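You operate a simulated robot arm through the tools that you are given. There is no shell and no other tool. Be economical: measure what you need, move in short steps, check, and stop when the job is done.

The job below is to be done with a simulated robot arm. You get a single attempt, and the scene is never put back.

## Task
Clip the net in the blue press twice with yellow clips.
Fine: change the clip box, the old one goes on the bench; none wasted; the press's tray ends pulled out with the net in it.
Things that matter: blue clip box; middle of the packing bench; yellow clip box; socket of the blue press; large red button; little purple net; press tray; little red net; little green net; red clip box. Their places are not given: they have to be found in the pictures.

The check looks at the end state, three seconds after you hand in, the way a careful person would. Anything else that was tipped, shoved, dropped, spilled or broken makes it a failure.

## Robot
A 7-joint arm with a two-finger parallel gripper, fixed in place. Base frame: the origin is at the foot of the arm, x ahead of it, y to its left, z up. Lengths are in m, angles in rad, forces in N, time in s.
With the tool pointing down near the work surface it reaches from about 0.24 to 0.68 m from the base axis. Its first joint turns from -1.152 to 1.152 rad. Payload 2.4 kg.
The tool frame sits at the grasp point between the pads (the TCP): z along the fingers, y along the line on which they close. The tips reach 0.03 m beyond it. The gripper opens to 0.094 m. The fingers are 0.028 m wide and 0.01 m thick; the gripper's body (0.05 by 0.096 m) begins 0.055 m behind the TCP.
Orientation is that of the tool frame in the base frame, as a unit quaternion [x, y, z, w]. With the fingers straight down and closing along the base's y, the tool's x points along the base's -x, its y along +y and its z along -z.

## Interface
- The arm moves only by the tool servo_tool. Its argument "plan" is a list of rows, each an object of numbers (a shift or turn left out is 0, a gripper value left out holds the last): "tx", "ty", "tz": the shift along the base's x, y, z in units of 30 mm (1.0 is 30 mm); "rx", "ry", "rz": the turn, a rotation vector about the base's x, y, z in units of 6 degrees (1.0 is 6 degrees); "grip": the opening, from 0 (shut) to 1 (fully open). In form: [{"tx": .., "ty": .., "tz": .., "rx": .., "ry": .., "rz": .., "grip": ..}, ...]. A call has 1 to 20 rows; each row shifts and turns the commanded pose from where the row before left it. A call with a number of a shift or a turn outside -1 to 1 is refused whole. Rows are played at 5 a second. More than 0.05 m and 0.15 rad between two rows, or a gripper value outside its range, and nothing of the call is played. Where a pose cannot be reached the arm comes as near as it can. A force on the tool above 40 N (or 10 N above the force at the start of the call, whichever is more), or a blocked arm, ends the call early, and 0.2 s more pass. Each finger travels about 0.153 m/s and halts on what it meets, pressing with about 27 N; the grip force reading is that of the motor and also rises with nothing between the fingers. The clock runs only during rows and for 0.2 s after the last one: add rows that do not move to give the fingers time. The reply holds the time, the measured pose of the TCP, the force on the tool along the base axes, the opening and the grip force, in the units named above and with some noise.
- Cameras (640 x 400 px; columns grow to the right, rows downward): "scene" is fixed at [0.0354, 0.4968, 1.4493]; the picture's right is [-0.71, -0.71, 0.00], its down [-0.39, 0.39, -0.84] and it looks along [0.59, -0.59, -0.55] (base axes); focal length 277 px, centre (320, 200). "wrist" rides on the gripper at [-0.037, 0, -0.058] in the tool frame; the picture's right is [0.00, -1.00, 0.00], its down [0.97, 0.00, -0.24] and it looks along [0.24, 0.00, 0.97] (tool axes); focal length 218 px, centre (320, 200).
- grab_frame(camera): a new picture of that camera. It takes no simulated time.
- measure_at(camera, pixels): for up to 12 pixels [column, row] of the newest picture of that camera ("zoom" is the newest enlarged one), the place [x, y, z] in the base frame of the surface seen there, good to about 0.002 m, but the place of the scene camera against the robot may be out by one fixed shift of up to 0.025 m in any direction. It takes no simulated time.
- close_up(camera, box): a new picture of the part [left, top, right, bottom] of that camera's present view, enlarged. It takes no simulated time.
- sign_off(): hands the job in; it is judged then, once.

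Keep the steps short. Do not move on a guess: measure, check each grasp and each placing, and mend mistakes. In all there are 80 turns and 46 pictures (those below and enlarged ones count). Leave the gripper open and the arm clear of the work at the hand-in unless told otherwise, and finish with a single line.

The tools are called as name(argument=value, ...) on one line, values as JSON. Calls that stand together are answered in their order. servo_tool: Moves the arm, as the interface text tells. Its arguments: {"type":"object","properties":{"plan":{"type":"array"}},"required":["plan"]} The other tools are called the same way: grab_frame (camera) takes a picture; measure_at (camera, pixels) gives the place of the surface under pixels of a picture; close_up (camera, box) takes an enlarged picture of a part of a camera's view; sign_off () hands the job in.

At the start:

```text
t: 0.0
eef_pos: [0.3537, 0.0105, 1.2893]
orientation: [0.0, 1.0, 0.001, 0.0]
ft_force: [-0.6, 0.0, 0.2]
opening: 0.0938
finger_force: 0.0
```

scene: 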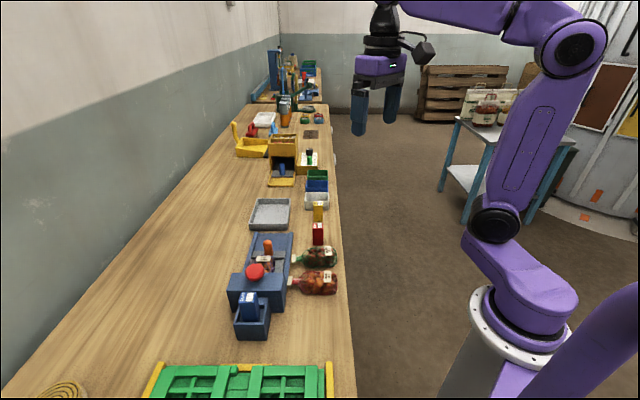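
wrist: 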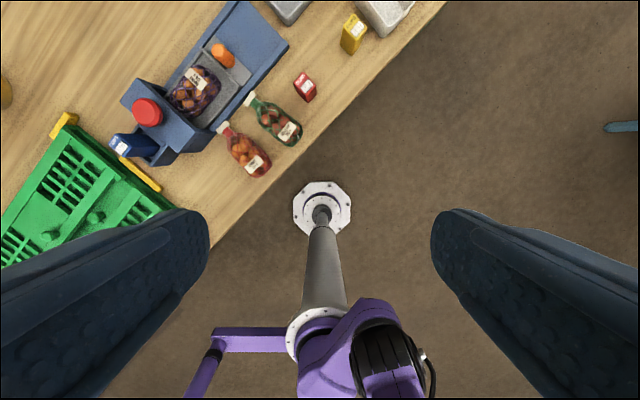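

I see a blue press with a red button, a purple net in its tray, a blue clip box in its socket, and red and yellow clip boxes on the bench. I'll enlarge both views to see the details.

close_up(camera="scene", box=[210, 170, 370, 350])

close_up(camera="wrist", box=[80, 0, 420, 210])

```text
2.22 times, centred on (290, 260) of scene
```

zoom: 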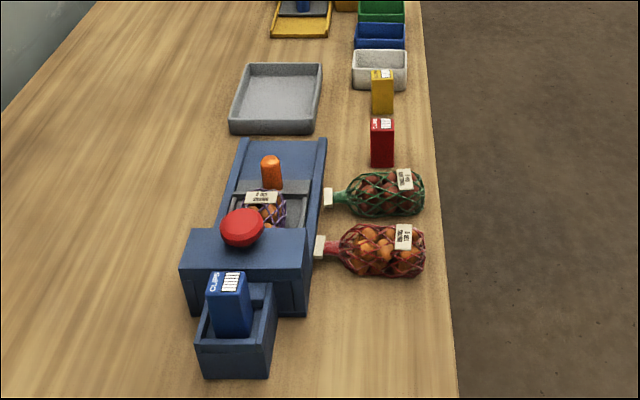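

```text
1.88 times, centred on (250, 105) of wrist
```

zoom: 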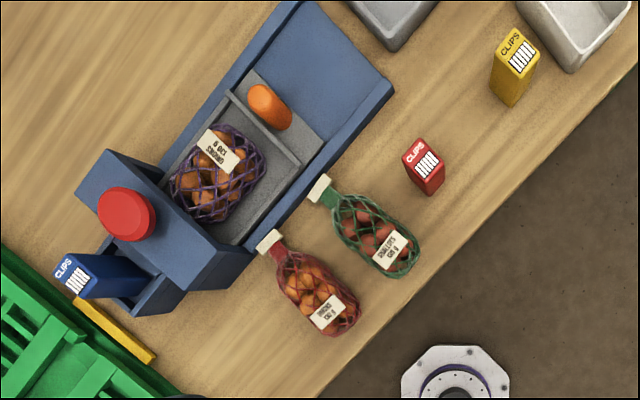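

The zoomed wrist view shows everything I need. I'll measure the boxes, button, tray, handle and socket in it.

measure_at(camera="zoom", pixels=[[65, 270], [98, 278], [126, 212], [262, 95], [280, 118], [212, 165], [300, 165], [238, 98], [510, 45], [524, 60], [428, 165], [145, 310]])

measure_at(camera="wrist", pixels=[[270, 45], [200, 30], [240, 10], [180, 125], [215, 145], [310, 60], [345, 50], [160, 95], [250, 72], [205, 65], [150, 150], [125, 145]])

```text
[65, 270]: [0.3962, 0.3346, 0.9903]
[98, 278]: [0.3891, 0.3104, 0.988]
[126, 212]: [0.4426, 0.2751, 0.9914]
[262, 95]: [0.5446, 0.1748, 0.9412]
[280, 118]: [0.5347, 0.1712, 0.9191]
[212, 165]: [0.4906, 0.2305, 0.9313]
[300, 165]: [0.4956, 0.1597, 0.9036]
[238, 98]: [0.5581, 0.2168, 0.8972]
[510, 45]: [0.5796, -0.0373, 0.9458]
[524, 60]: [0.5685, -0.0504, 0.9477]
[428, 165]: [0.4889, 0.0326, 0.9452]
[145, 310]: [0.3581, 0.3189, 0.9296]
```

```text
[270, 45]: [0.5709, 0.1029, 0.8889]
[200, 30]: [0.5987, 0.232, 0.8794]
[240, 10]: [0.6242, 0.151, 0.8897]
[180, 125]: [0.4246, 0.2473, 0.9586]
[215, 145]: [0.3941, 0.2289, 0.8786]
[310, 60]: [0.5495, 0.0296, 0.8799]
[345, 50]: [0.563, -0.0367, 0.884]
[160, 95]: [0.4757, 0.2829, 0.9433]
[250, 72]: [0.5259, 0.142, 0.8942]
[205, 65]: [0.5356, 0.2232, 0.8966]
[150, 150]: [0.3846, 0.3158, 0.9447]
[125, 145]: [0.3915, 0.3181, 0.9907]
```

Measurements show the press axis runs along about (0.7, -0.7). Next I'll move above the press with the tool turned -45° for a closer look.

servo_tool(plan=[{"tx": 0.22, "ty": 0.9, "tz": -0.4, "rz": -0.75, "grip": 1}, {"tx": 0.22, "ty": 0.9, "tz": -0.4, "rz": -0.75}, {"tx": 0.22, "ty": 0.9, "tz": -0.4, "rz": -0.75}, {"tx": 0.22, "ty": 0.9, "tz": -0.4, "rz": -0.75}, {"tx": 0.22, "ty": 0.9, "tz": -0.4, "rz": -0.75}, {"tx": 0.22, "ty": 0.9, "tz": -0.4, "rz": -0.75}, {"tx": 0.22, "ty": 0.9, "tz": -0.4, "rz": -0.75}, {"tx": 0.22, "ty": 0.9, "tz": -0.4, "rz": -0.75}, {"tx": 0.22, "ty": 0.9, "tz": -0.4, "rz": -0.75}, {"tx": 0.22, "ty": 0.9, "tz": -0.4, "rz": -0.75}, {}])

grab_frame(camera="wrist")

```text
t: 2.4
eef_pos: [0.4208, 0.2821, 1.1689]
orientation: [0.384, 0.923, 0.0, 0.0]
ft_force: [-0.5, 0.1, -0.1]
opening: 0.0943
finger_force: 0.0
```

```text
41 pictures are left
```

wrist: 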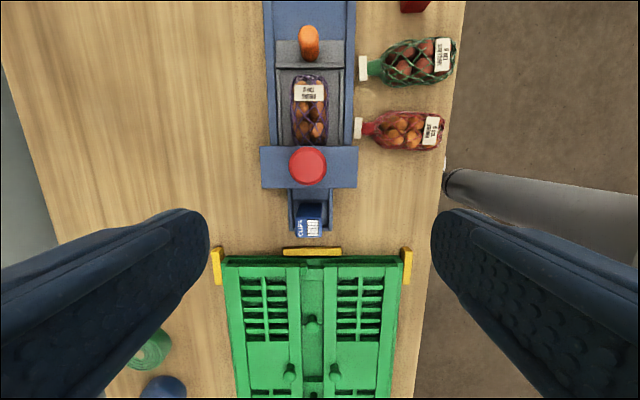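

Axis-aligned view now. I'll zoom in on the press.

close_up(camera="wrist", box=[232, 140, 392, 240])

measure_at(camera="zoom", pixels=[[272, 385], [355, 385], [280, 325], [355, 325], [238, 260], [395, 260], [238, 340], [400, 340], [300, 100], [120, 110], [495, 110], [310, 290]])

measure_at(camera="wrist", pixels=[[309, 30], [309, 52], [309, 68], [309, 8], [280, 45], [338, 45], [269, 100], [350, 100], [305, 118], [282, 110], [340, 110], [310, 92]])

```text
4.00 times, centred on (312, 190) of wrist
```

zoom: 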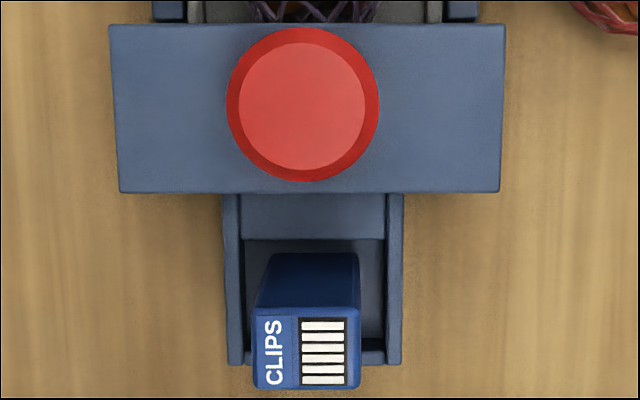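

```text
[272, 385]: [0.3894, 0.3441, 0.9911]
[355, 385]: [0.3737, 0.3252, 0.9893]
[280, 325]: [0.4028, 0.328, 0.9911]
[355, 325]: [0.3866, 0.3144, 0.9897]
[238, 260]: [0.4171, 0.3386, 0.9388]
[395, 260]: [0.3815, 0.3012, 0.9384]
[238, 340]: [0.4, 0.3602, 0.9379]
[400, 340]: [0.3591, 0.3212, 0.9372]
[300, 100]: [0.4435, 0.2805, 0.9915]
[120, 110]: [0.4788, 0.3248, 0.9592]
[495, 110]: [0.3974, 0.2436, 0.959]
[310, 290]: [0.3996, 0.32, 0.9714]
```

```text
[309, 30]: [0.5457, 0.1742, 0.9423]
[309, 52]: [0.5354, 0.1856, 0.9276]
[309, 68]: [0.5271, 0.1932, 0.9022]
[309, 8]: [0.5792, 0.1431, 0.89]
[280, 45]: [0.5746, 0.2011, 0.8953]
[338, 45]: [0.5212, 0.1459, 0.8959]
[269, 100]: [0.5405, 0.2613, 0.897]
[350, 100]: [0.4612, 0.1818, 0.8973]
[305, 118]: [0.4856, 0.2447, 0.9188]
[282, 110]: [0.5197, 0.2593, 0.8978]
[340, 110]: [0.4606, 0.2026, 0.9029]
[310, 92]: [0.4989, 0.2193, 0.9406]
```

The socket walls top out at z≈0.938 and the blue box at z≈0.990, so it stands 0.05 proud. Its centre is near (0.3916, 0.328). I'll hover 6 cm over it and check the centring.

servo_tool(plan=[{"tx": -0.195, "ty": 0.306, "tz": -0.79}, {"tx": -0.195, "ty": 0.306, "tz": -0.79}, {"tx": -0.195, "ty": 0.306, "tz": -0.79}, {"tx": -0.195, "ty": 0.306, "tz": -0.79}, {"tx": -0.195, "ty": 0.306, "tz": -0.79}, {}])

grab_frame(camera="wrist")

```text
t: 3.8
eef_pos: [0.3885, 0.3265, 1.0515]
orientation: [0.383, 0.924, 0.0, -0.001]
ft_force: [-0.1, 0.1, 1.0]
opening: 0.0937
finger_force: 0.1
```

```text
39 pictures are left
```

wrist: 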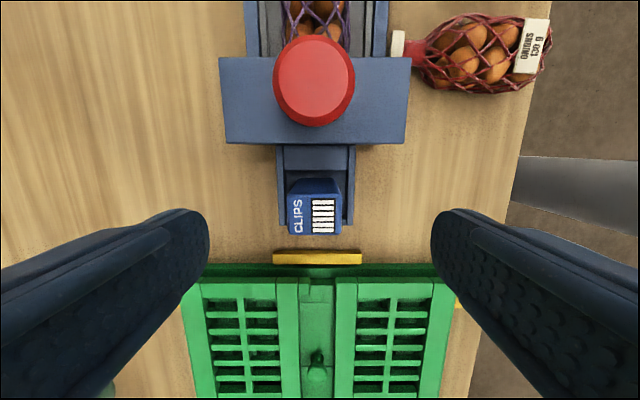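

measure_at(camera="wrist", pixels=[[291, 215], [338, 215], [314, 197], [314, 232], [314, 215], [283, 190], [347, 190], [292, 198], [337, 198], [292, 231], [337, 231], [314, 80]])

```text
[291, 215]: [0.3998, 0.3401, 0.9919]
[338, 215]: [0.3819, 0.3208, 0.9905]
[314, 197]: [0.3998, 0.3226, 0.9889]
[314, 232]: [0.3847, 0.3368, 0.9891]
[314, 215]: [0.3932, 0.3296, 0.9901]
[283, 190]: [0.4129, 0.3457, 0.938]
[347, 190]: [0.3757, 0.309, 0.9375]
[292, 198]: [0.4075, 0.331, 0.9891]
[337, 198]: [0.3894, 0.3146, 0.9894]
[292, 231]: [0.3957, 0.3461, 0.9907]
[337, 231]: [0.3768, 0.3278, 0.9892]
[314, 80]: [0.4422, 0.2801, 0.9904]
```

The box is centred at (0.392, 0.330). I'll descend to z≈0.972, with the tips just above the socket walls, and close.

servo_tool(plan=[{"tx": 0.09, "ty": 0.11, "tz": -0.6}, {"tz": -0.7}, {"tz": -0.7}, {"tz": -0.6}, {}, {"grip": 0}, {}, {}, {}])

```text
t: 5.8
eef_pos: [0.3933, 0.3303, 0.9741]
orientation: [0.383, 0.924, 0.001, 0.0]
ft_force: [0.2, -0.3, 0.0]
opening: 0.0357
finger_force: 27.2
```

Holding at an opening of 0.0357 with 27 N. I'll lift straight up and check.

servo_tool(plan=[{"tz": 0.6}, {"tz": 0.8}, {"tz": 1}, {"tz": 1}, {"tz": 1}, {}])

grab_frame(camera="wrist")

grab_frame(camera="scene")

```text
t: 7.2
eef_pos: [0.3914, 0.3307, 1.1047]
orientation: [0.382, 0.924, 0.0, 0.0]
ft_force: [0.2, -0.4, -0.4]
opening: 0.0354
finger_force: 27.0
```

```text
38 pictures are left
```

wrist: 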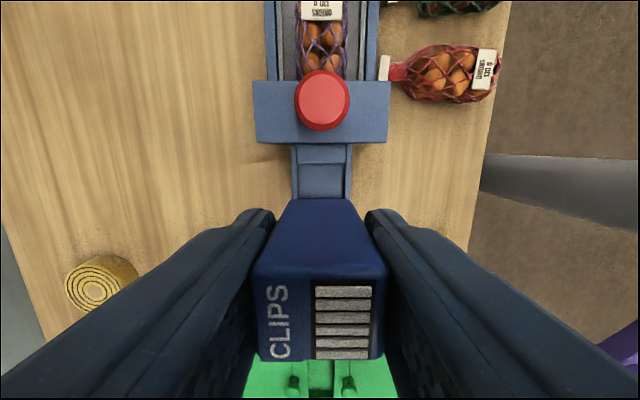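

```text
37 pictures are left
```

scene: 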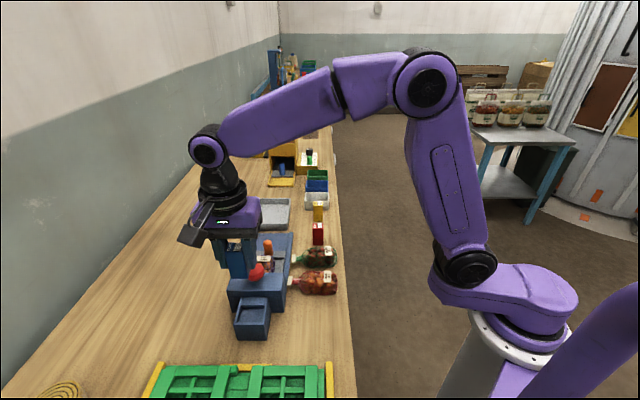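

The blue box is out and held. Now I'll measure the bench's width (front edge, back edge, free area left of the press) and find the bench middle.

measure_at(camera="wrist", pixels=[[485, 120], [500, 60], [10, 240], [25, 300], [130, 60], [180, 120], [260, 90]])

measure_at(camera="scene", pixels=[[340, 270], [180, 200], [330, 130], [250, 102], [325, 105], [160, 300], [225, 200], [272, 215], [290, 217], [312, 195]])

```text
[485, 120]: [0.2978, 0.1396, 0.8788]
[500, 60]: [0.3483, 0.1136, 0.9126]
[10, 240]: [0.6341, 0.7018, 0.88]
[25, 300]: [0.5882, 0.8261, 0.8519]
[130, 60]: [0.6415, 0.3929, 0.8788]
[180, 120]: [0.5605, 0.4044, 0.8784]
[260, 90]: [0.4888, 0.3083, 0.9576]
```

```text
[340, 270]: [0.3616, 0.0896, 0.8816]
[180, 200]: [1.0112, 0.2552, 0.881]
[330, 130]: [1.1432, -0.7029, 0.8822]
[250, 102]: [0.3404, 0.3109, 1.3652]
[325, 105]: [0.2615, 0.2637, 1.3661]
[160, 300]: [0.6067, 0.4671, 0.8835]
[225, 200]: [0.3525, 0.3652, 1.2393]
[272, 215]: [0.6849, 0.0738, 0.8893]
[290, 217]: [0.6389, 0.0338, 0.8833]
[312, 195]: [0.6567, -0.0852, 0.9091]
```

The bench runs from v≈0.31 (front) to 0.945 (back), so its middle line is v≈0.63. The free spot beside the press at (0.53, 0.361) lies on it. I'll carry the box over there and go down most of the way.

servo_tool(plan=[{"tx": 0.77, "ty": 0.17}, {"tx": 0.77, "ty": 0.17}, {"tx": 0.77, "ty": 0.17}, {"tx": 0.77, "ty": 0.17}, {"tx": 0.77, "ty": 0.17}, {"tx": 0.77, "ty": 0.17}, {"tz": -0.8}, {"tz": -1}, {"tz": -1}, {"tz": -1}, {"tz": -1}, {"tz": -0.5}, {}])

```text
t: 10.0
eef_pos: [0.5324, 0.3611, 0.9448]
orientation: [0.382, 0.924, 0.001, 0.001]
ft_force: [0.2, -0.3, -0.1]
opening: 0.0356
finger_force: 26.9
```

Position is as wanted and nothing has been touched. I'll lower slowly and watch for contact.

servo_tool(plan=[{"tz": -0.15}, {"tz": -0.12}, {"tz": -0.1}, {"tz": -0.06}, {}])

```text
t: 11.2
eef_pos: [0.5326, 0.3614, 0.9319]
orientation: [0.383, 0.924, 0.0, 0.0]
ft_force: [0.3, -0.6, -0.1]
opening: 0.0355
finger_force: 26.8
```

servo_tool(plan=[{"tz": -0.05}, {"tz": -0.05}, {}])

```text
t: 12.0
eef_pos: [0.5306, 0.3612, 0.9293]
orientation: [0.383, 0.924, -0.001, -0.001]
ft_force: [0.0, 0.6, -0.2]
opening: 0.0354
finger_force: 27.0
```

No contact yet, so I'll continue in 1.5 mm steps.

servo_tool(plan=[{"tz": -0.05}, {"tz": -0.05}, {}])

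close_up(camera="scene", box=[190, 190, 310, 290])

```text
t: 12.8
eef_pos: [0.5318, 0.3615, 0.9286]
orientation: [0.383, 0.924, 0.002, 0.001]
ft_force: [-5.2, -3.5, 22.7]
opening: 0.0359
finger_force: 26.9
```

```text
4.00 times, centred on (250, 240) of scene
```

zoom: 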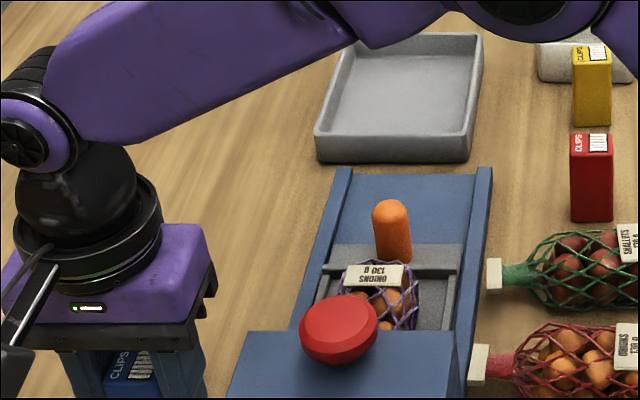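

Contact (23 N) means the box is standing on the bench. I'll ease off 1 mm, open partway to stay clear of the press head, then rise.

servo_tool(plan=[{"tz": 0.04}, {}, {"grip": 0.65}, {}, {"tz": 0.6}, {"tz": 1}, {"tz": 1}, {"tz": 1}, {"tz": 1}, {"tz": 1}, {}])

grab_frame(camera="wrist")

```text
t: 15.2
eef_pos: [0.5319, 0.3604, 1.0959]
orientation: [0.383, 0.924, 0.0, -0.001]
ft_force: [-0.1, 0.2, 0.5]
opening: 0.0611
finger_force: 0.0
```

```text
35 pictures are left
```

wrist: 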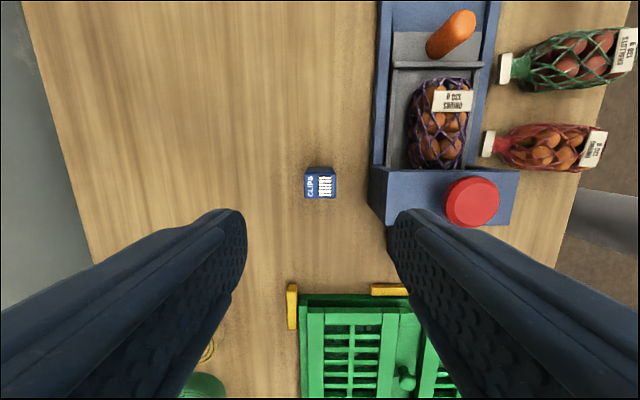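

The blue box stands upright mid-bench. Next I'll hover above the yellow box near (0.574, -0.044).

servo_tool(plan=[{"tx": 0.1, "ty": -0.96, "grip": 1}, {"tx": 0.1, "ty": -0.96}, {"tx": 0.1, "ty": -0.96}, {"tx": 0.1, "ty": -0.96}, {"tx": 0.1, "ty": -0.96}, {"tx": 0.1, "ty": -0.96}, {"tx": 0.1, "ty": -0.96}, {"tx": 0.1, "ty": -0.96}, {"tx": 0.1, "ty": -0.96}, {"tx": 0.1, "ty": -0.96}, {"tx": 0.1, "ty": -0.96}, {"tx": 0.1, "ty": -0.96}, {"tx": 0.1, "ty": -0.96}, {"tx": 0.1, "ty": -0.96}, {}])

grab_frame(camera="wrist")

```text
t: 18.4
eef_pos: [0.5722, -0.0415, 1.0931]
orientation: [0.383, 0.924, 0.0, 0.0]
ft_force: [-0.2, -0.3, -0.1]
opening: 0.0938
finger_force: 0.0
```

```text
34 pictures are left
```

wrist: 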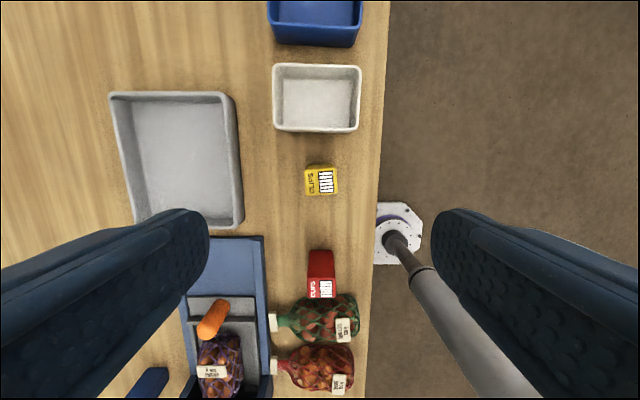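

close_up(camera="wrist", box=[280, 150, 360, 200])

measure_at(camera="wrist", pixels=[[309, 172], [335, 171], [309, 192], [335, 191], [322, 182], [240, 190], [320, 130], [318, 280], [310, 166]])

```text
8.00 times, centred on (320, 175) of wrist
```

zoom: 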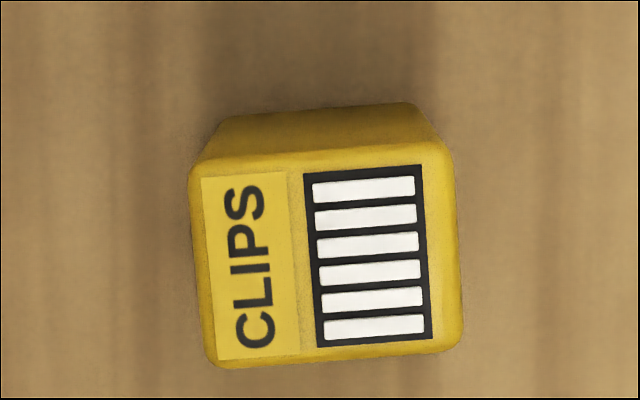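

```text
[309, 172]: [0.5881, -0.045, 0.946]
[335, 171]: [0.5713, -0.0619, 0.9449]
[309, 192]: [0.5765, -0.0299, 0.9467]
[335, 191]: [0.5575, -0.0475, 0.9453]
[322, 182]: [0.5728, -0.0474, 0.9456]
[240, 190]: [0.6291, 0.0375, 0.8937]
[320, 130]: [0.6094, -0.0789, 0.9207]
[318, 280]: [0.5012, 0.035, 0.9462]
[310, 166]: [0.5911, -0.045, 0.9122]
```

The yellow box is turned about +4.5° and centred at (0.573, -0.047), top z 0.946. I'll turn to match, descend to z 0.930 and close.

servo_tool(plan=[{"tx": 0.03, "ty": -0.17, "rz": 0.75}, {"tz": -1}, {"tz": -1}, {"tz": -1}, {"tz": -1}, {"tz": -0.8}, {"tz": -0.63}, {}, {"grip": 0}, {}, {}, {}])

```text
t: 21.0
eef_pos: [0.5718, -0.0475, 0.9343]
orientation: [0.346, 0.938, 0.0, 0.001]
ft_force: [-1.0, 0.1, 0.9]
opening: 0.0357
finger_force: 27.0
```

Gripped at 0.0357. I'll lift, turn back, and carry it to above the socket.

servo_tool(plan=[{"tz": 0.6}, {"tz": 1}, {"tz": 1}, {"tz": 1}, {"tz": 1}, {"tz": 1}, {"rz": -0.75}, {}])

servo_tool(plan=[{"tx": -0.43, "ty": 0.9}, {"tx": -0.43, "ty": 0.9}, {"tx": -0.43, "ty": 0.9}, {"tx": -0.43, "ty": 0.9}, {"tx": -0.43, "ty": 0.9}, {"tx": -0.43, "ty": 0.9}, {"tx": -0.43, "ty": 0.9}, {"tx": -0.43, "ty": 0.9}, {"tx": -0.43, "ty": 0.9}, {"tx": -0.43, "ty": 0.9}, {"tx": -0.43, "ty": 0.9}, {"tx": -0.43, "ty": 0.9}, {"tx": -0.43, "ty": 0.9}, {"tx": -0.43, "ty": 0.9}, {}])

grab_frame(camera="wrist")

grab_frame(camera="scene")

```text
t: 22.8
eef_pos: [0.5756, -0.0475, 1.1033]
orientation: [0.382, 0.924, 0.0, 0.0]
ft_force: [-0.4, -0.1, -0.8]
opening: 0.0357
finger_force: 26.9
```

```text
t: 26.0
eef_pos: [0.3934, 0.3313, 1.1013]
orientation: [0.383, 0.924, 0.0, 0.0]
ft_force: [-0.4, -0.2, 0.2]
opening: 0.0353
finger_force: 27.1
```

```text
32 pictures are left
```

wrist: 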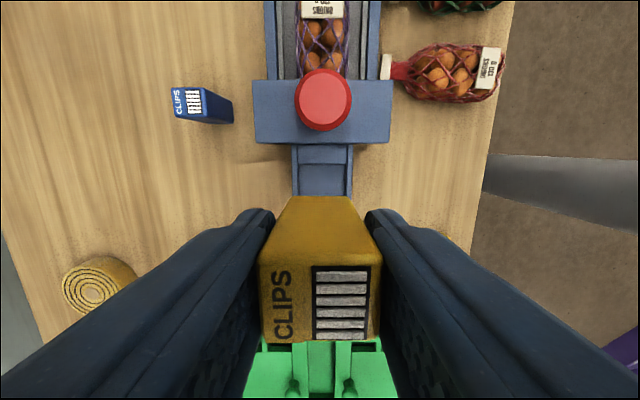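

```text
31 pictures are left
```

scene: 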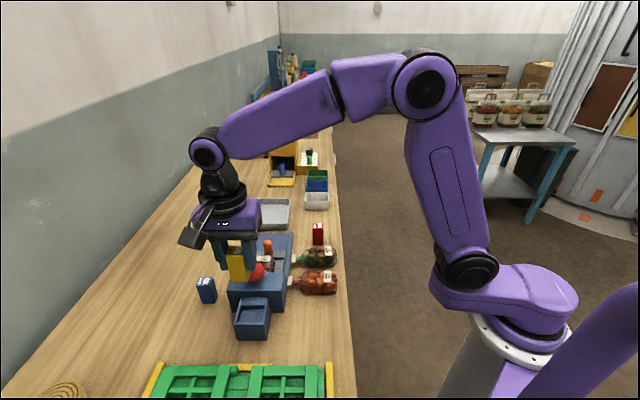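

The yellow box is held squarely and the socket is empty. I'll line up (small correction) and go down to just above the socket, then slowly in.

servo_tool(plan=[{"tx": -0.03, "ty": -0.01, "tz": -0.8}, {"tz": -1}, {"tz": -1}, {"tz": -0.5}, {}])

close_up(camera="scene", box=[200, 250, 320, 350])

```text
t: 27.2
eef_pos: [0.3925, 0.3304, 1.0014]
orientation: [0.383, 0.924, 0.0, 0.0]
ft_force: [0.6, -0.4, -1.1]
opening: 0.0355
finger_force: 27.1
```

```text
4.00 times, centred on (260, 300) of scene
```

zoom: 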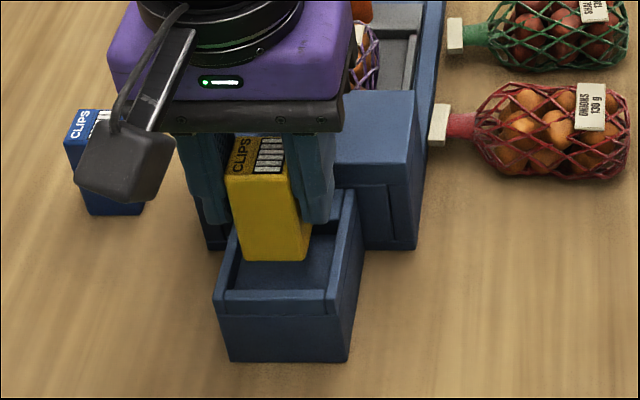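

The box is right above the roomy socket. Lowering it in slow steps.

servo_tool(plan=[{"tz": -0.2}, {"tz": -0.2}, {"tz": -0.15}, {"tz": -0.15}, {"tz": -0.08}, {}])

```text
t: 28.6
eef_pos: [0.3936, 0.3305, 0.9787]
orientation: [0.384, 0.924, 0.0, 0.0]
ft_force: [-1.0, 0.1, -0.9]
opening: 0.0357
finger_force: 26.8
```

servo_tool(plan=[{"tz": -0.06}, {"tz": -0.06}, {}])

```text
t: 29.4
eef_pos: [0.3933, 0.3298, 0.9753]
orientation: [0.383, 0.924, 0.002, 0.001]
ft_force: [-2.9, -1.0, 21.5]
opening: 0.0356
finger_force: 27.3
```

Contact (21 N) at the expected depth, so it's seated. I'll ease off, open, rise and look.

servo_tool(plan=[{"tz": 0.03}, {}, {"grip": 0.7}, {}, {"tz": 0.6}, {"tz": 1}, {"tz": 1}, {"tz": 1}, {}])

grab_frame(camera="wrist")

close_up(camera="scene", box=[200, 230, 340, 350])

```text
t: 31.4
eef_pos: [0.3917, 0.3308, 1.0847]
orientation: [0.383, 0.924, 0.0, 0.0]
ft_force: [0.7, -1.4, -0.7]
opening: 0.0661
finger_force: 0.1
```

```text
29 pictures are left
```

wrist: 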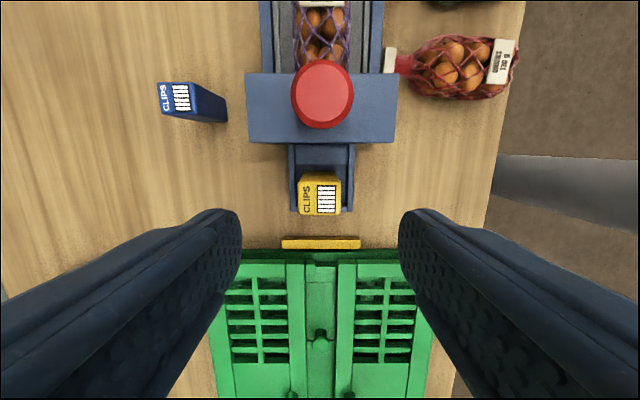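

```text
3.33 times, centred on (270, 290) of scene
```

zoom: 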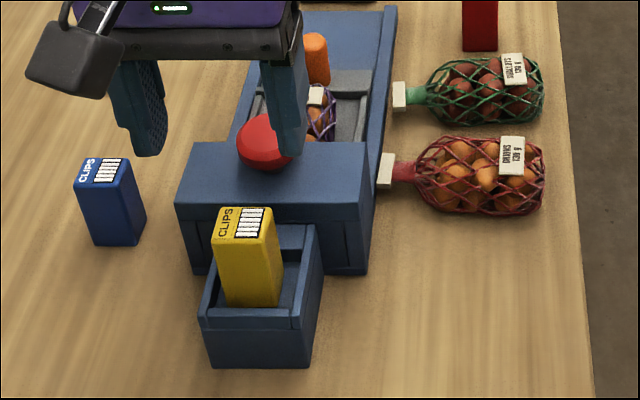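

Yellow box is seated just like the blue one was. Now I'll inspect the tray from above its handle.

servo_tool(plan=[{"tz": 0.3}, {"tx": 0.85, "ty": -0.85}, {"tx": 0.85, "ty": -0.85}, {"tx": 0.85, "ty": -0.85}, {"tx": 0.85, "ty": -0.85}, {"tx": 0.85, "ty": -0.85}, {"tx": 0.85, "ty": -0.85}, {"tx": 0.7, "ty": -0.7}, {}])

grab_frame(camera="wrist")

```text
t: 33.4
eef_pos: [0.569, 0.1566, 1.0919]
orientation: [0.383, 0.924, -0.001, 0.001]
ft_force: [0.3, 0.1, 0.0]
opening: 0.0658
finger_force: 0.1
```

```text
27 pictures are left
```

wrist: 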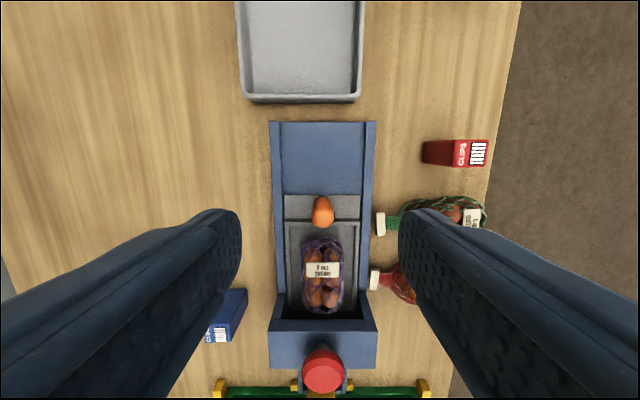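

close_up(camera="wrist", box=[242, 180, 402, 350])

measure_at(camera="wrist", pixels=[[322, 124], [322, 190], [300, 197], [300, 216], [300, 223], [300, 235], [321, 205], [322, 218], [292, 300], [322, 308], [350, 260], [275, 200]])

```text
2.35 times, centred on (322, 265) of wrist
```

zoom: 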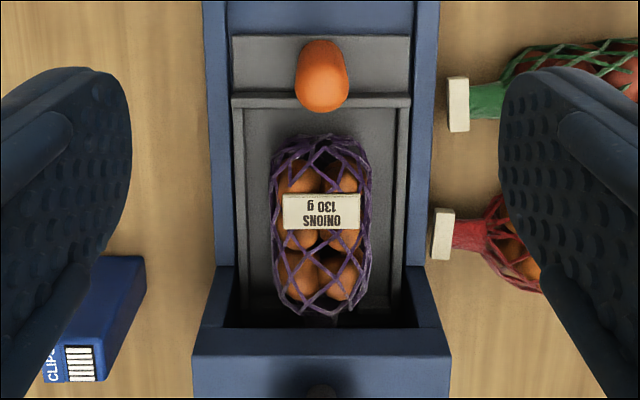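

```text
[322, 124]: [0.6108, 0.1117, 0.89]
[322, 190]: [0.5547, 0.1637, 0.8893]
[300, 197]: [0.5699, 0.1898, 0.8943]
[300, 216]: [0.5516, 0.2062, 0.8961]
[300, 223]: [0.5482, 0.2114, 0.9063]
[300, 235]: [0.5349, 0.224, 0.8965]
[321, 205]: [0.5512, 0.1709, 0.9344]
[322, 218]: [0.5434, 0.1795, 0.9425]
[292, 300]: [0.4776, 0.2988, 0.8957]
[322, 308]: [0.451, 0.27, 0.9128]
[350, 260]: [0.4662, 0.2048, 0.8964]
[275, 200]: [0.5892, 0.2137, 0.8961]
```

The tray's front edge is at u≈0.269 and the rail ends at 0.355. Its back end runs under the head, so it may already be pushed in. I'll grip the orange handle at (0.5445, 0.177) and test it gently.

servo_tool(plan=[{"tx": -0.84, "ty": 0.7, "grip": 0.45}, {"tz": -1}, {"tz": -1}, {"tz": -1}, {"tz": -0.6}, {}])

grab_frame(camera="wrist")

```text
t: 34.8
eef_pos: [0.5413, 0.1786, 0.9841]
orientation: [0.383, 0.924, 0.0, 0.0]
ft_force: [0.0, -0.5, 0.0]
opening: 0.0423
finger_force: 0.1
```

```text
25 pictures are left
```

wrist: 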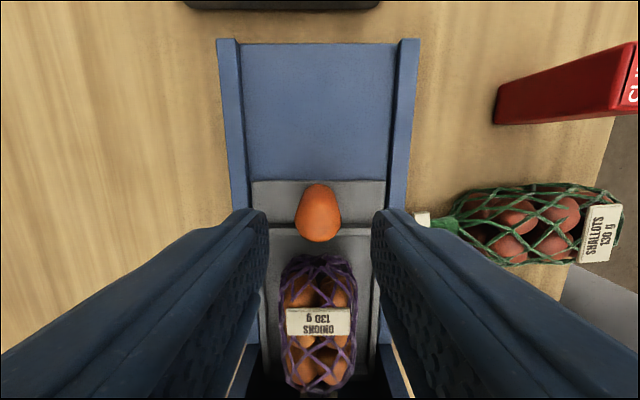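

The knob is centred between the fingers. Going down to z≈0.936 and closing on it.

servo_tool(plan=[{"tz": -0.8}, {"tz": -0.8}, {}, {"grip": 0}, {}, {}])

```text
t: 36.2
eef_pos: [0.5421, 0.1795, 0.9352]
orientation: [0.383, 0.924, 0.0, 0.0]
ft_force: [5.4, 4.2, -6.5]
opening: 0.0231
finger_force: 44.6
```

The knob is gripped (0.023). Small test push toward the head, 6 mm.

servo_tool(plan=[{"tx": -0.07, "ty": 0.07}, {"tx": -0.07, "ty": 0.07}, {}])

```text
t: 36.9
eef_pos: [0.5432, 0.179, 0.9357]
orientation: [0.385, 0.923, 0.003, 0.004]
ft_force: [11.9, 3.4, -9.3]
opening: 0.0235
finger_force: 45.4
stopped in row 3: the force on the tool passed its limit (the readings are from after the stop); the commanded pose is now the measured one
```

It doesn't move: the tray is already fully in. I'll release the knob, rise, and move above the red button with the fingers shut.

servo_tool(plan=[{"grip": 0.45}, {}, {"tz": 0.7}, {"tz": 1}, {"tz": 1}, {"tz": 0.5}, {}])

grab_frame(camera="wrist")

```text
t: 38.5
eef_pos: [0.541, 0.1794, 1.0326]
orientation: [0.385, 0.923, 0.002, 0.004]
ft_force: [0.3, -0.1, 0.4]
opening: 0.0425
finger_force: 0.0
```

```text
24 pictures are left
```

wrist: 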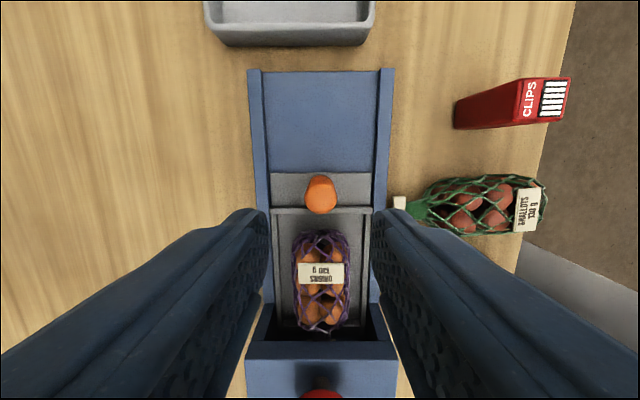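

The handle is free and the net undisturbed. Moving over the button at (0.443, 0.280), fingers shut.

servo_tool(plan=[{"tz": 0.9, "grip": 0}, {"tx": -0.82, "ty": 0.84}, {"tx": -0.82, "ty": 0.84}, {"tx": -0.82, "ty": 0.84}, {"tx": -0.82, "ty": 0.84}, {}])

grab_frame(camera="wrist")

```text
t: 39.9
eef_pos: [0.443, 0.2815, 1.0593]
orientation: [0.385, 0.923, 0.003, 0.005]
ft_force: [0.2, 0.2, -0.3]
opening: 0.0001
finger_force: 27.1
```

```text
23 pictures are left
```

wrist: 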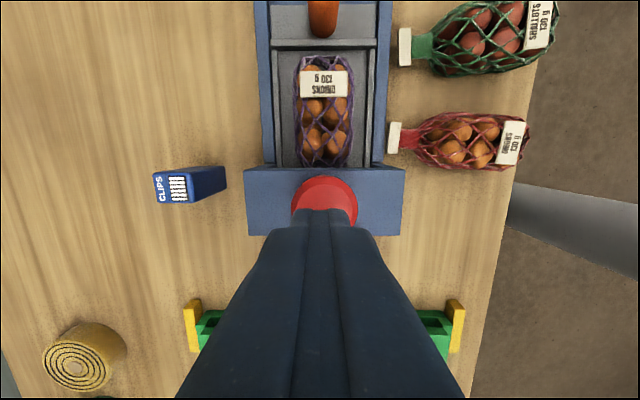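

Centred over the button. The tips should touch it at TCP z≈1.021. I'll approach, then press in small steps.

servo_tool(plan=[{"tz": -0.6}, {"tz": -0.5}, {"tz": -0.1}, {"tz": -0.1}, {"tz": -0.1}, {}])

```text
t: 41.2
eef_pos: [0.443, 0.2793, 1.0167]
orientation: [0.385, 0.923, 0.003, 0.005]
ft_force: [1.1, 0.7, 2.9]
opening: 0.0001
finger_force: 27.1
```

Light contact of 3 N, so the button spring is yielding. Pressing on.

servo_tool(plan=[{"tz": -0.07}, {"tz": -0.07}, {}])

```text
t: 42.0
eef_pos: [0.4444, 0.2798, 1.0122]
orientation: [0.385, 0.923, 0.004, 0.004]
ft_force: [2.2, 2.2, 5.5]
opening: 0.0
finger_force: 27.7
```

servo_tool(plan=[{"tz": -0.07}, {"tz": -0.07}, {"tz": -0.07}, {}])

close_up(camera="scene", box=[220, 220, 340, 340])

```text
t: 43.0
eef_pos: [0.4439, 0.2796, 1.0053]
orientation: [0.385, 0.923, 0.002, 0.005]
ft_force: [1.5, 3.0, 7.7]
opening: 0.0
finger_force: 26.8
```

```text
3.33 times, centred on (280, 280) of scene
```

zoom: 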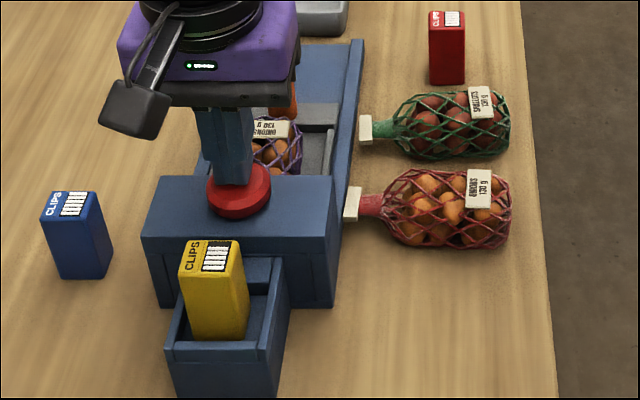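

The button is 16 mm down, still springy. Continuing until it bottoms out.

servo_tool(plan=[{"tz": -0.07}, {"tz": -0.07}, {"tz": -0.07}, {}])

```text
t: 43.8
eef_pos: [0.4433, 0.2795, 1.006]
orientation: [0.385, 0.923, 0.004, 0.006]
ft_force: [-8.1, -4.0, 16.8]
opening: 0.0
finger_force: 27.5
stopped in row 3: the force on the tool passed its limit (the readings are from after the stop); the commanded pose is now the measured one
```

It bottomed out, so that's a full press. I'll lift off completely and look for a clip.

servo_tool(plan=[{"tz": 0.5}, {"tz": 0.7}, {"tz": 0.6}, {}])

close_up(camera="wrist", box=[220, 20, 420, 220])

close_up(camera="scene", box=[220, 220, 320, 340])

```text
t: 44.8
eef_pos: [0.4431, 0.2789, 1.0573]
orientation: [0.385, 0.923, 0.004, 0.005]
ft_force: [0.0, 0.3, 0.2]
opening: 0.0
finger_force: 27.0
```

```text
2.00 times, centred on (320, 120) of wrist
```

zoom: 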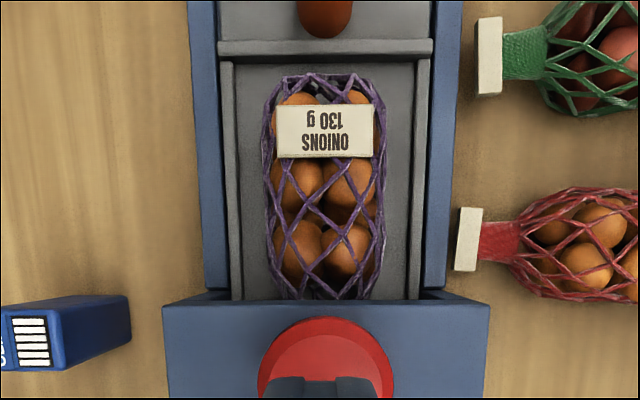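

```text
3.33 times, centred on (270, 280) of scene
```

zoom: 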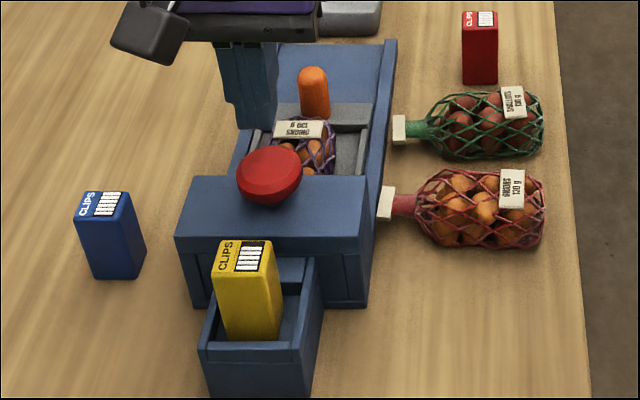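

The button sprang back up. The clip itself is hidden under the head, so I'll make the second full press the same way and then count when the tray is pulled out.

servo_tool(plan=[{"tz": -0.6}, {"tz": -0.5}, {"tz": -0.1}, {"tz": -0.1}, {"tz": -0.1}, {"tz": -0.1}, {"tz": -0.1}, {"tz": -0.1}, {"tz": -0.1}, {"tz": -0.1}, {}])

```text
t: 47.1
eef_pos: [0.4453, 0.281, 1.0041]
orientation: [0.384, 0.923, 0.006, 0.007]
ft_force: [-8.1, -5.2, 18.2]
opening: 0.0
finger_force: 26.9
stopped in row 11: the force on the tool passed its limit (the readings are from after the stop); the commanded pose is now the measured one
```

Bottomed out again at the same depth. I'll lift off and return to above the handle with the gripper partly open.

servo_tool(plan=[{"tz": 0.7}, {"tz": 0.9}, {"tz": 0.8}, {"tx": 0.82, "ty": -0.845, "grip": 0.45}, {"tx": 0.82, "ty": -0.845}, {"tx": 0.82, "ty": -0.845}, {"tx": 0.82, "ty": -0.845}, {"tz": -0.8}, {"tz": -1}, {"tz": -1}, {}])

grab_frame(camera="wrist")

```text
t: 49.5
eef_pos: [0.5443, 0.1799, 0.9921]
orientation: [0.385, 0.923, 0.005, 0.007]
ft_force: [-0.8, 0.3, 0.7]
opening: 0.0422
finger_force: 0.1
```

```text
19 pictures are left
```

wrist: 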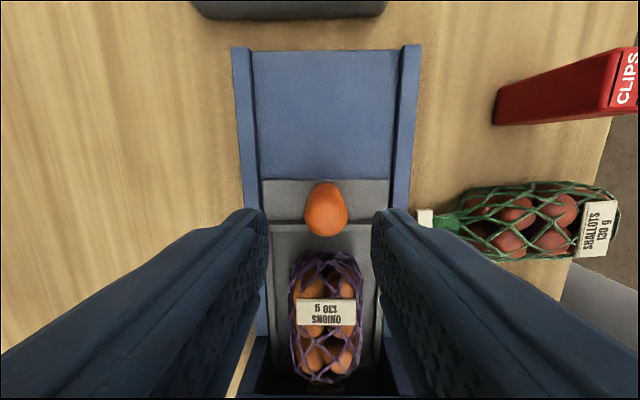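

The knob sits about 1.5 mm to the right of centre. I'll correct, descend and grip.

servo_tool(plan=[{"tx": -0.035, "ty": -0.035}, {"tz": -0.9}, {"tz": -0.9}, {}, {"grip": 0}, {}, {}])

```text
t: 51.1
eef_pos: [0.5417, 0.179, 0.9366]
orientation: [0.385, 0.923, 0.004, 0.005]
ft_force: [-0.7, -2.5, 2.0]
opening: 0.0235
finger_force: 45.4
```

Gripped. I'll pull the tray out slowly along (0.7, -0.7), the first 2.5 cm.

servo_tool(plan=[{"tx": 0.08, "ty": -0.08}, {"tx": 0.12, "ty": -0.12}, {"tx": 0.12, "ty": -0.12}, {"tx": 0.12, "ty": -0.12}, {"tx": 0.12, "ty": -0.12}, {}])

```text
t: 52.5
eef_pos: [0.5597, 0.1626, 0.9368]
orientation: [0.385, 0.923, 0.006, 0.005]
ft_force: [5.2, 5.8, -20.6]
opening: 0.0234
finger_force: 44.7
```

It slides (24 mm so far), with a little upward strain. I'll ease down 1 mm and keep pulling.

servo_tool(plan=[{"tz": -0.03}, {"tx": 0.12, "ty": -0.12}, {"tx": 0.12, "ty": -0.12}, {"tx": 0.12, "ty": -0.12}, {"tx": 0.12, "ty": -0.12}, {"tx": 0.12, "ty": -0.12}, {"tx": 0.12, "ty": -0.12}, {}])

grab_frame(camera="wrist")

```text
t: 54.3
eef_pos: [0.5802, 0.1404, 0.9356]
orientation: [0.385, 0.923, 0.005, 0.006]
ft_force: [0.3, 1.5, -15.7]
opening: 0.0236
finger_force: 45.2
```

```text
18 pictures are left
```

wrist: 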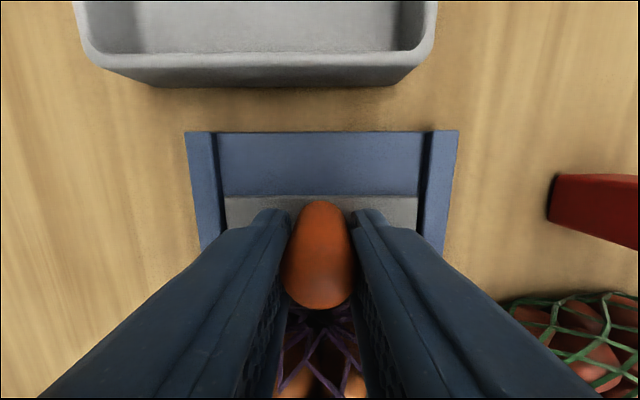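

Tray is 55 mm out with about 30 mm of rail left. Pulling on until a stop shows or the edge nears.

servo_tool(plan=[{"tx": 0.1, "ty": -0.1, "tz": -0.02}, {"tx": 0.1, "ty": -0.1}, {"tx": 0.1, "ty": -0.1}, {"tx": 0.1, "ty": -0.1}, {"tx": 0.1, "ty": -0.1}, {}])

grab_frame(camera="wrist")

close_up(camera="scene", box=[220, 200, 340, 320])

```text
t: 55.7
eef_pos: [0.5903, 0.1298, 0.9358]
orientation: [0.381, 0.924, 0.004, 0.0]
ft_force: [-26.9, 22.0, 5.2]
opening: 0.0235
finger_force: 44.8
```

```text
17 pictures are left
```

wrist: 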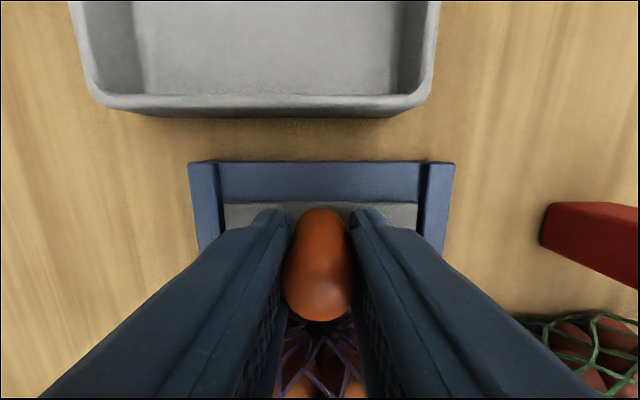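

```text
3.33 times, centred on (280, 260) of scene
```

zoom: 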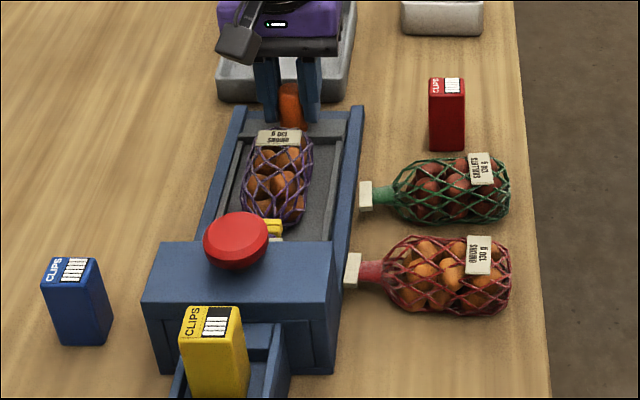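

It hit its end stop (35 N, tray 70 mm out), and yellow clips show on the neck. I'll ease the pull, release the handle, rise and count the clips.

servo_tool(plan=[{"tx": -0.05, "ty": 0.05}, {}, {"grip": 0.45}, {}, {"tz": 0.6}, {"tz": 1}, {"tz": 1}, {"tz": 1}, {"tx": -0.8, "ty": 0.8}, {}])

close_up(camera="wrist", box=[220, 170, 420, 370])

```text
t: 57.9
eef_pos: [0.5669, 0.1504, 1.0447]
orientation: [0.386, 0.923, 0.006, 0.007]
ft_force: [-0.2, 0.5, -1.0]
opening: 0.0424
finger_force: 0.0
```

```text
2.00 times, centred on (320, 270) of wrist
```

zoom: 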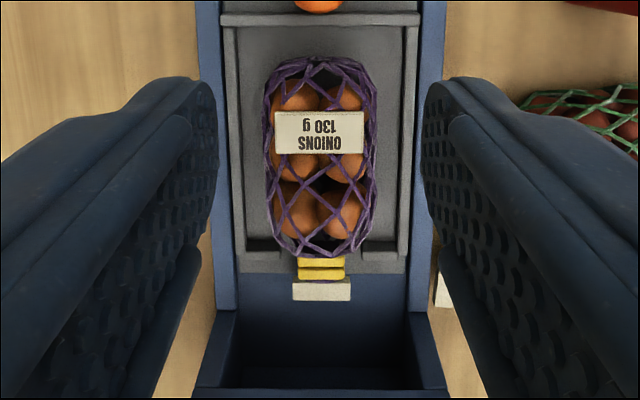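

Two yellow clips sit side by side on the purple net's neck, and the net lies in the pulled-out tray. I'll retreat upward, open the gripper and take a final look.

servo_tool(plan=[{"tz": 1}, {"tz": 1, "grip": 1}, {"tz": 1}, {"tz": 1}, {"tz": 1}, {"tz": 1, "tx": -0.7, "ty": -0.7}, {"tx": -0.9, "ty": -0.9}, {"tx": -0.9, "ty": -0.9}, {"tx": -0.9, "ty": -0.9}, {}])

close_up(camera="scene", box=[180, 170, 360, 350])

grab_frame(camera="wrist")

```text
t: 60.1
eef_pos: [0.4675, 0.0484, 1.2222]
orientation: [0.384, 0.923, 0.005, 0.007]
ft_force: [-0.5, -0.4, 0.3]
opening: 0.094
finger_force: 0.1
```

```text
2.22 times, centred on (270, 260) of scene
```

zoom: 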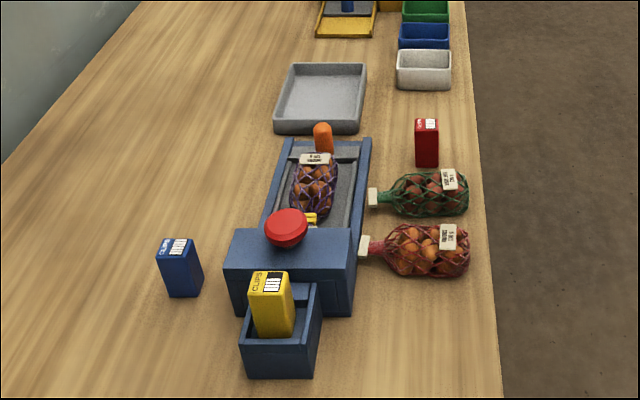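

```text
13 pictures are left
```

wrist: 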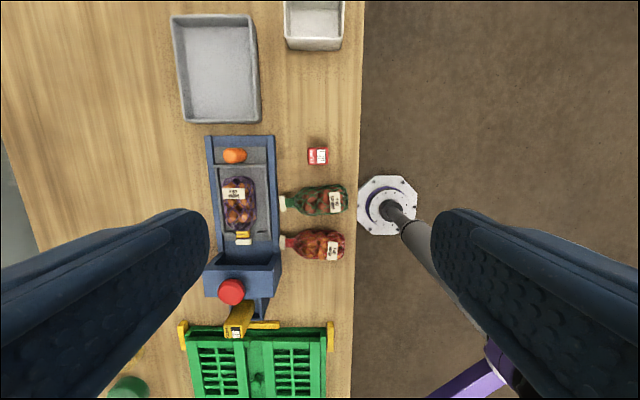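

Everything is in place: the yellow box is in the socket, the blue box stands on the bench, two yellow clips are on the net, the tray is out, and the other items haven't moved. Handing in.

sign_off()

```text
The job is handed in.
```

The purple net has two yellow clips and lies in the pulled-out tray; the yellow clip box is in the press's socket, the blue one stands on the middle of the bench, and no extra clips were used.
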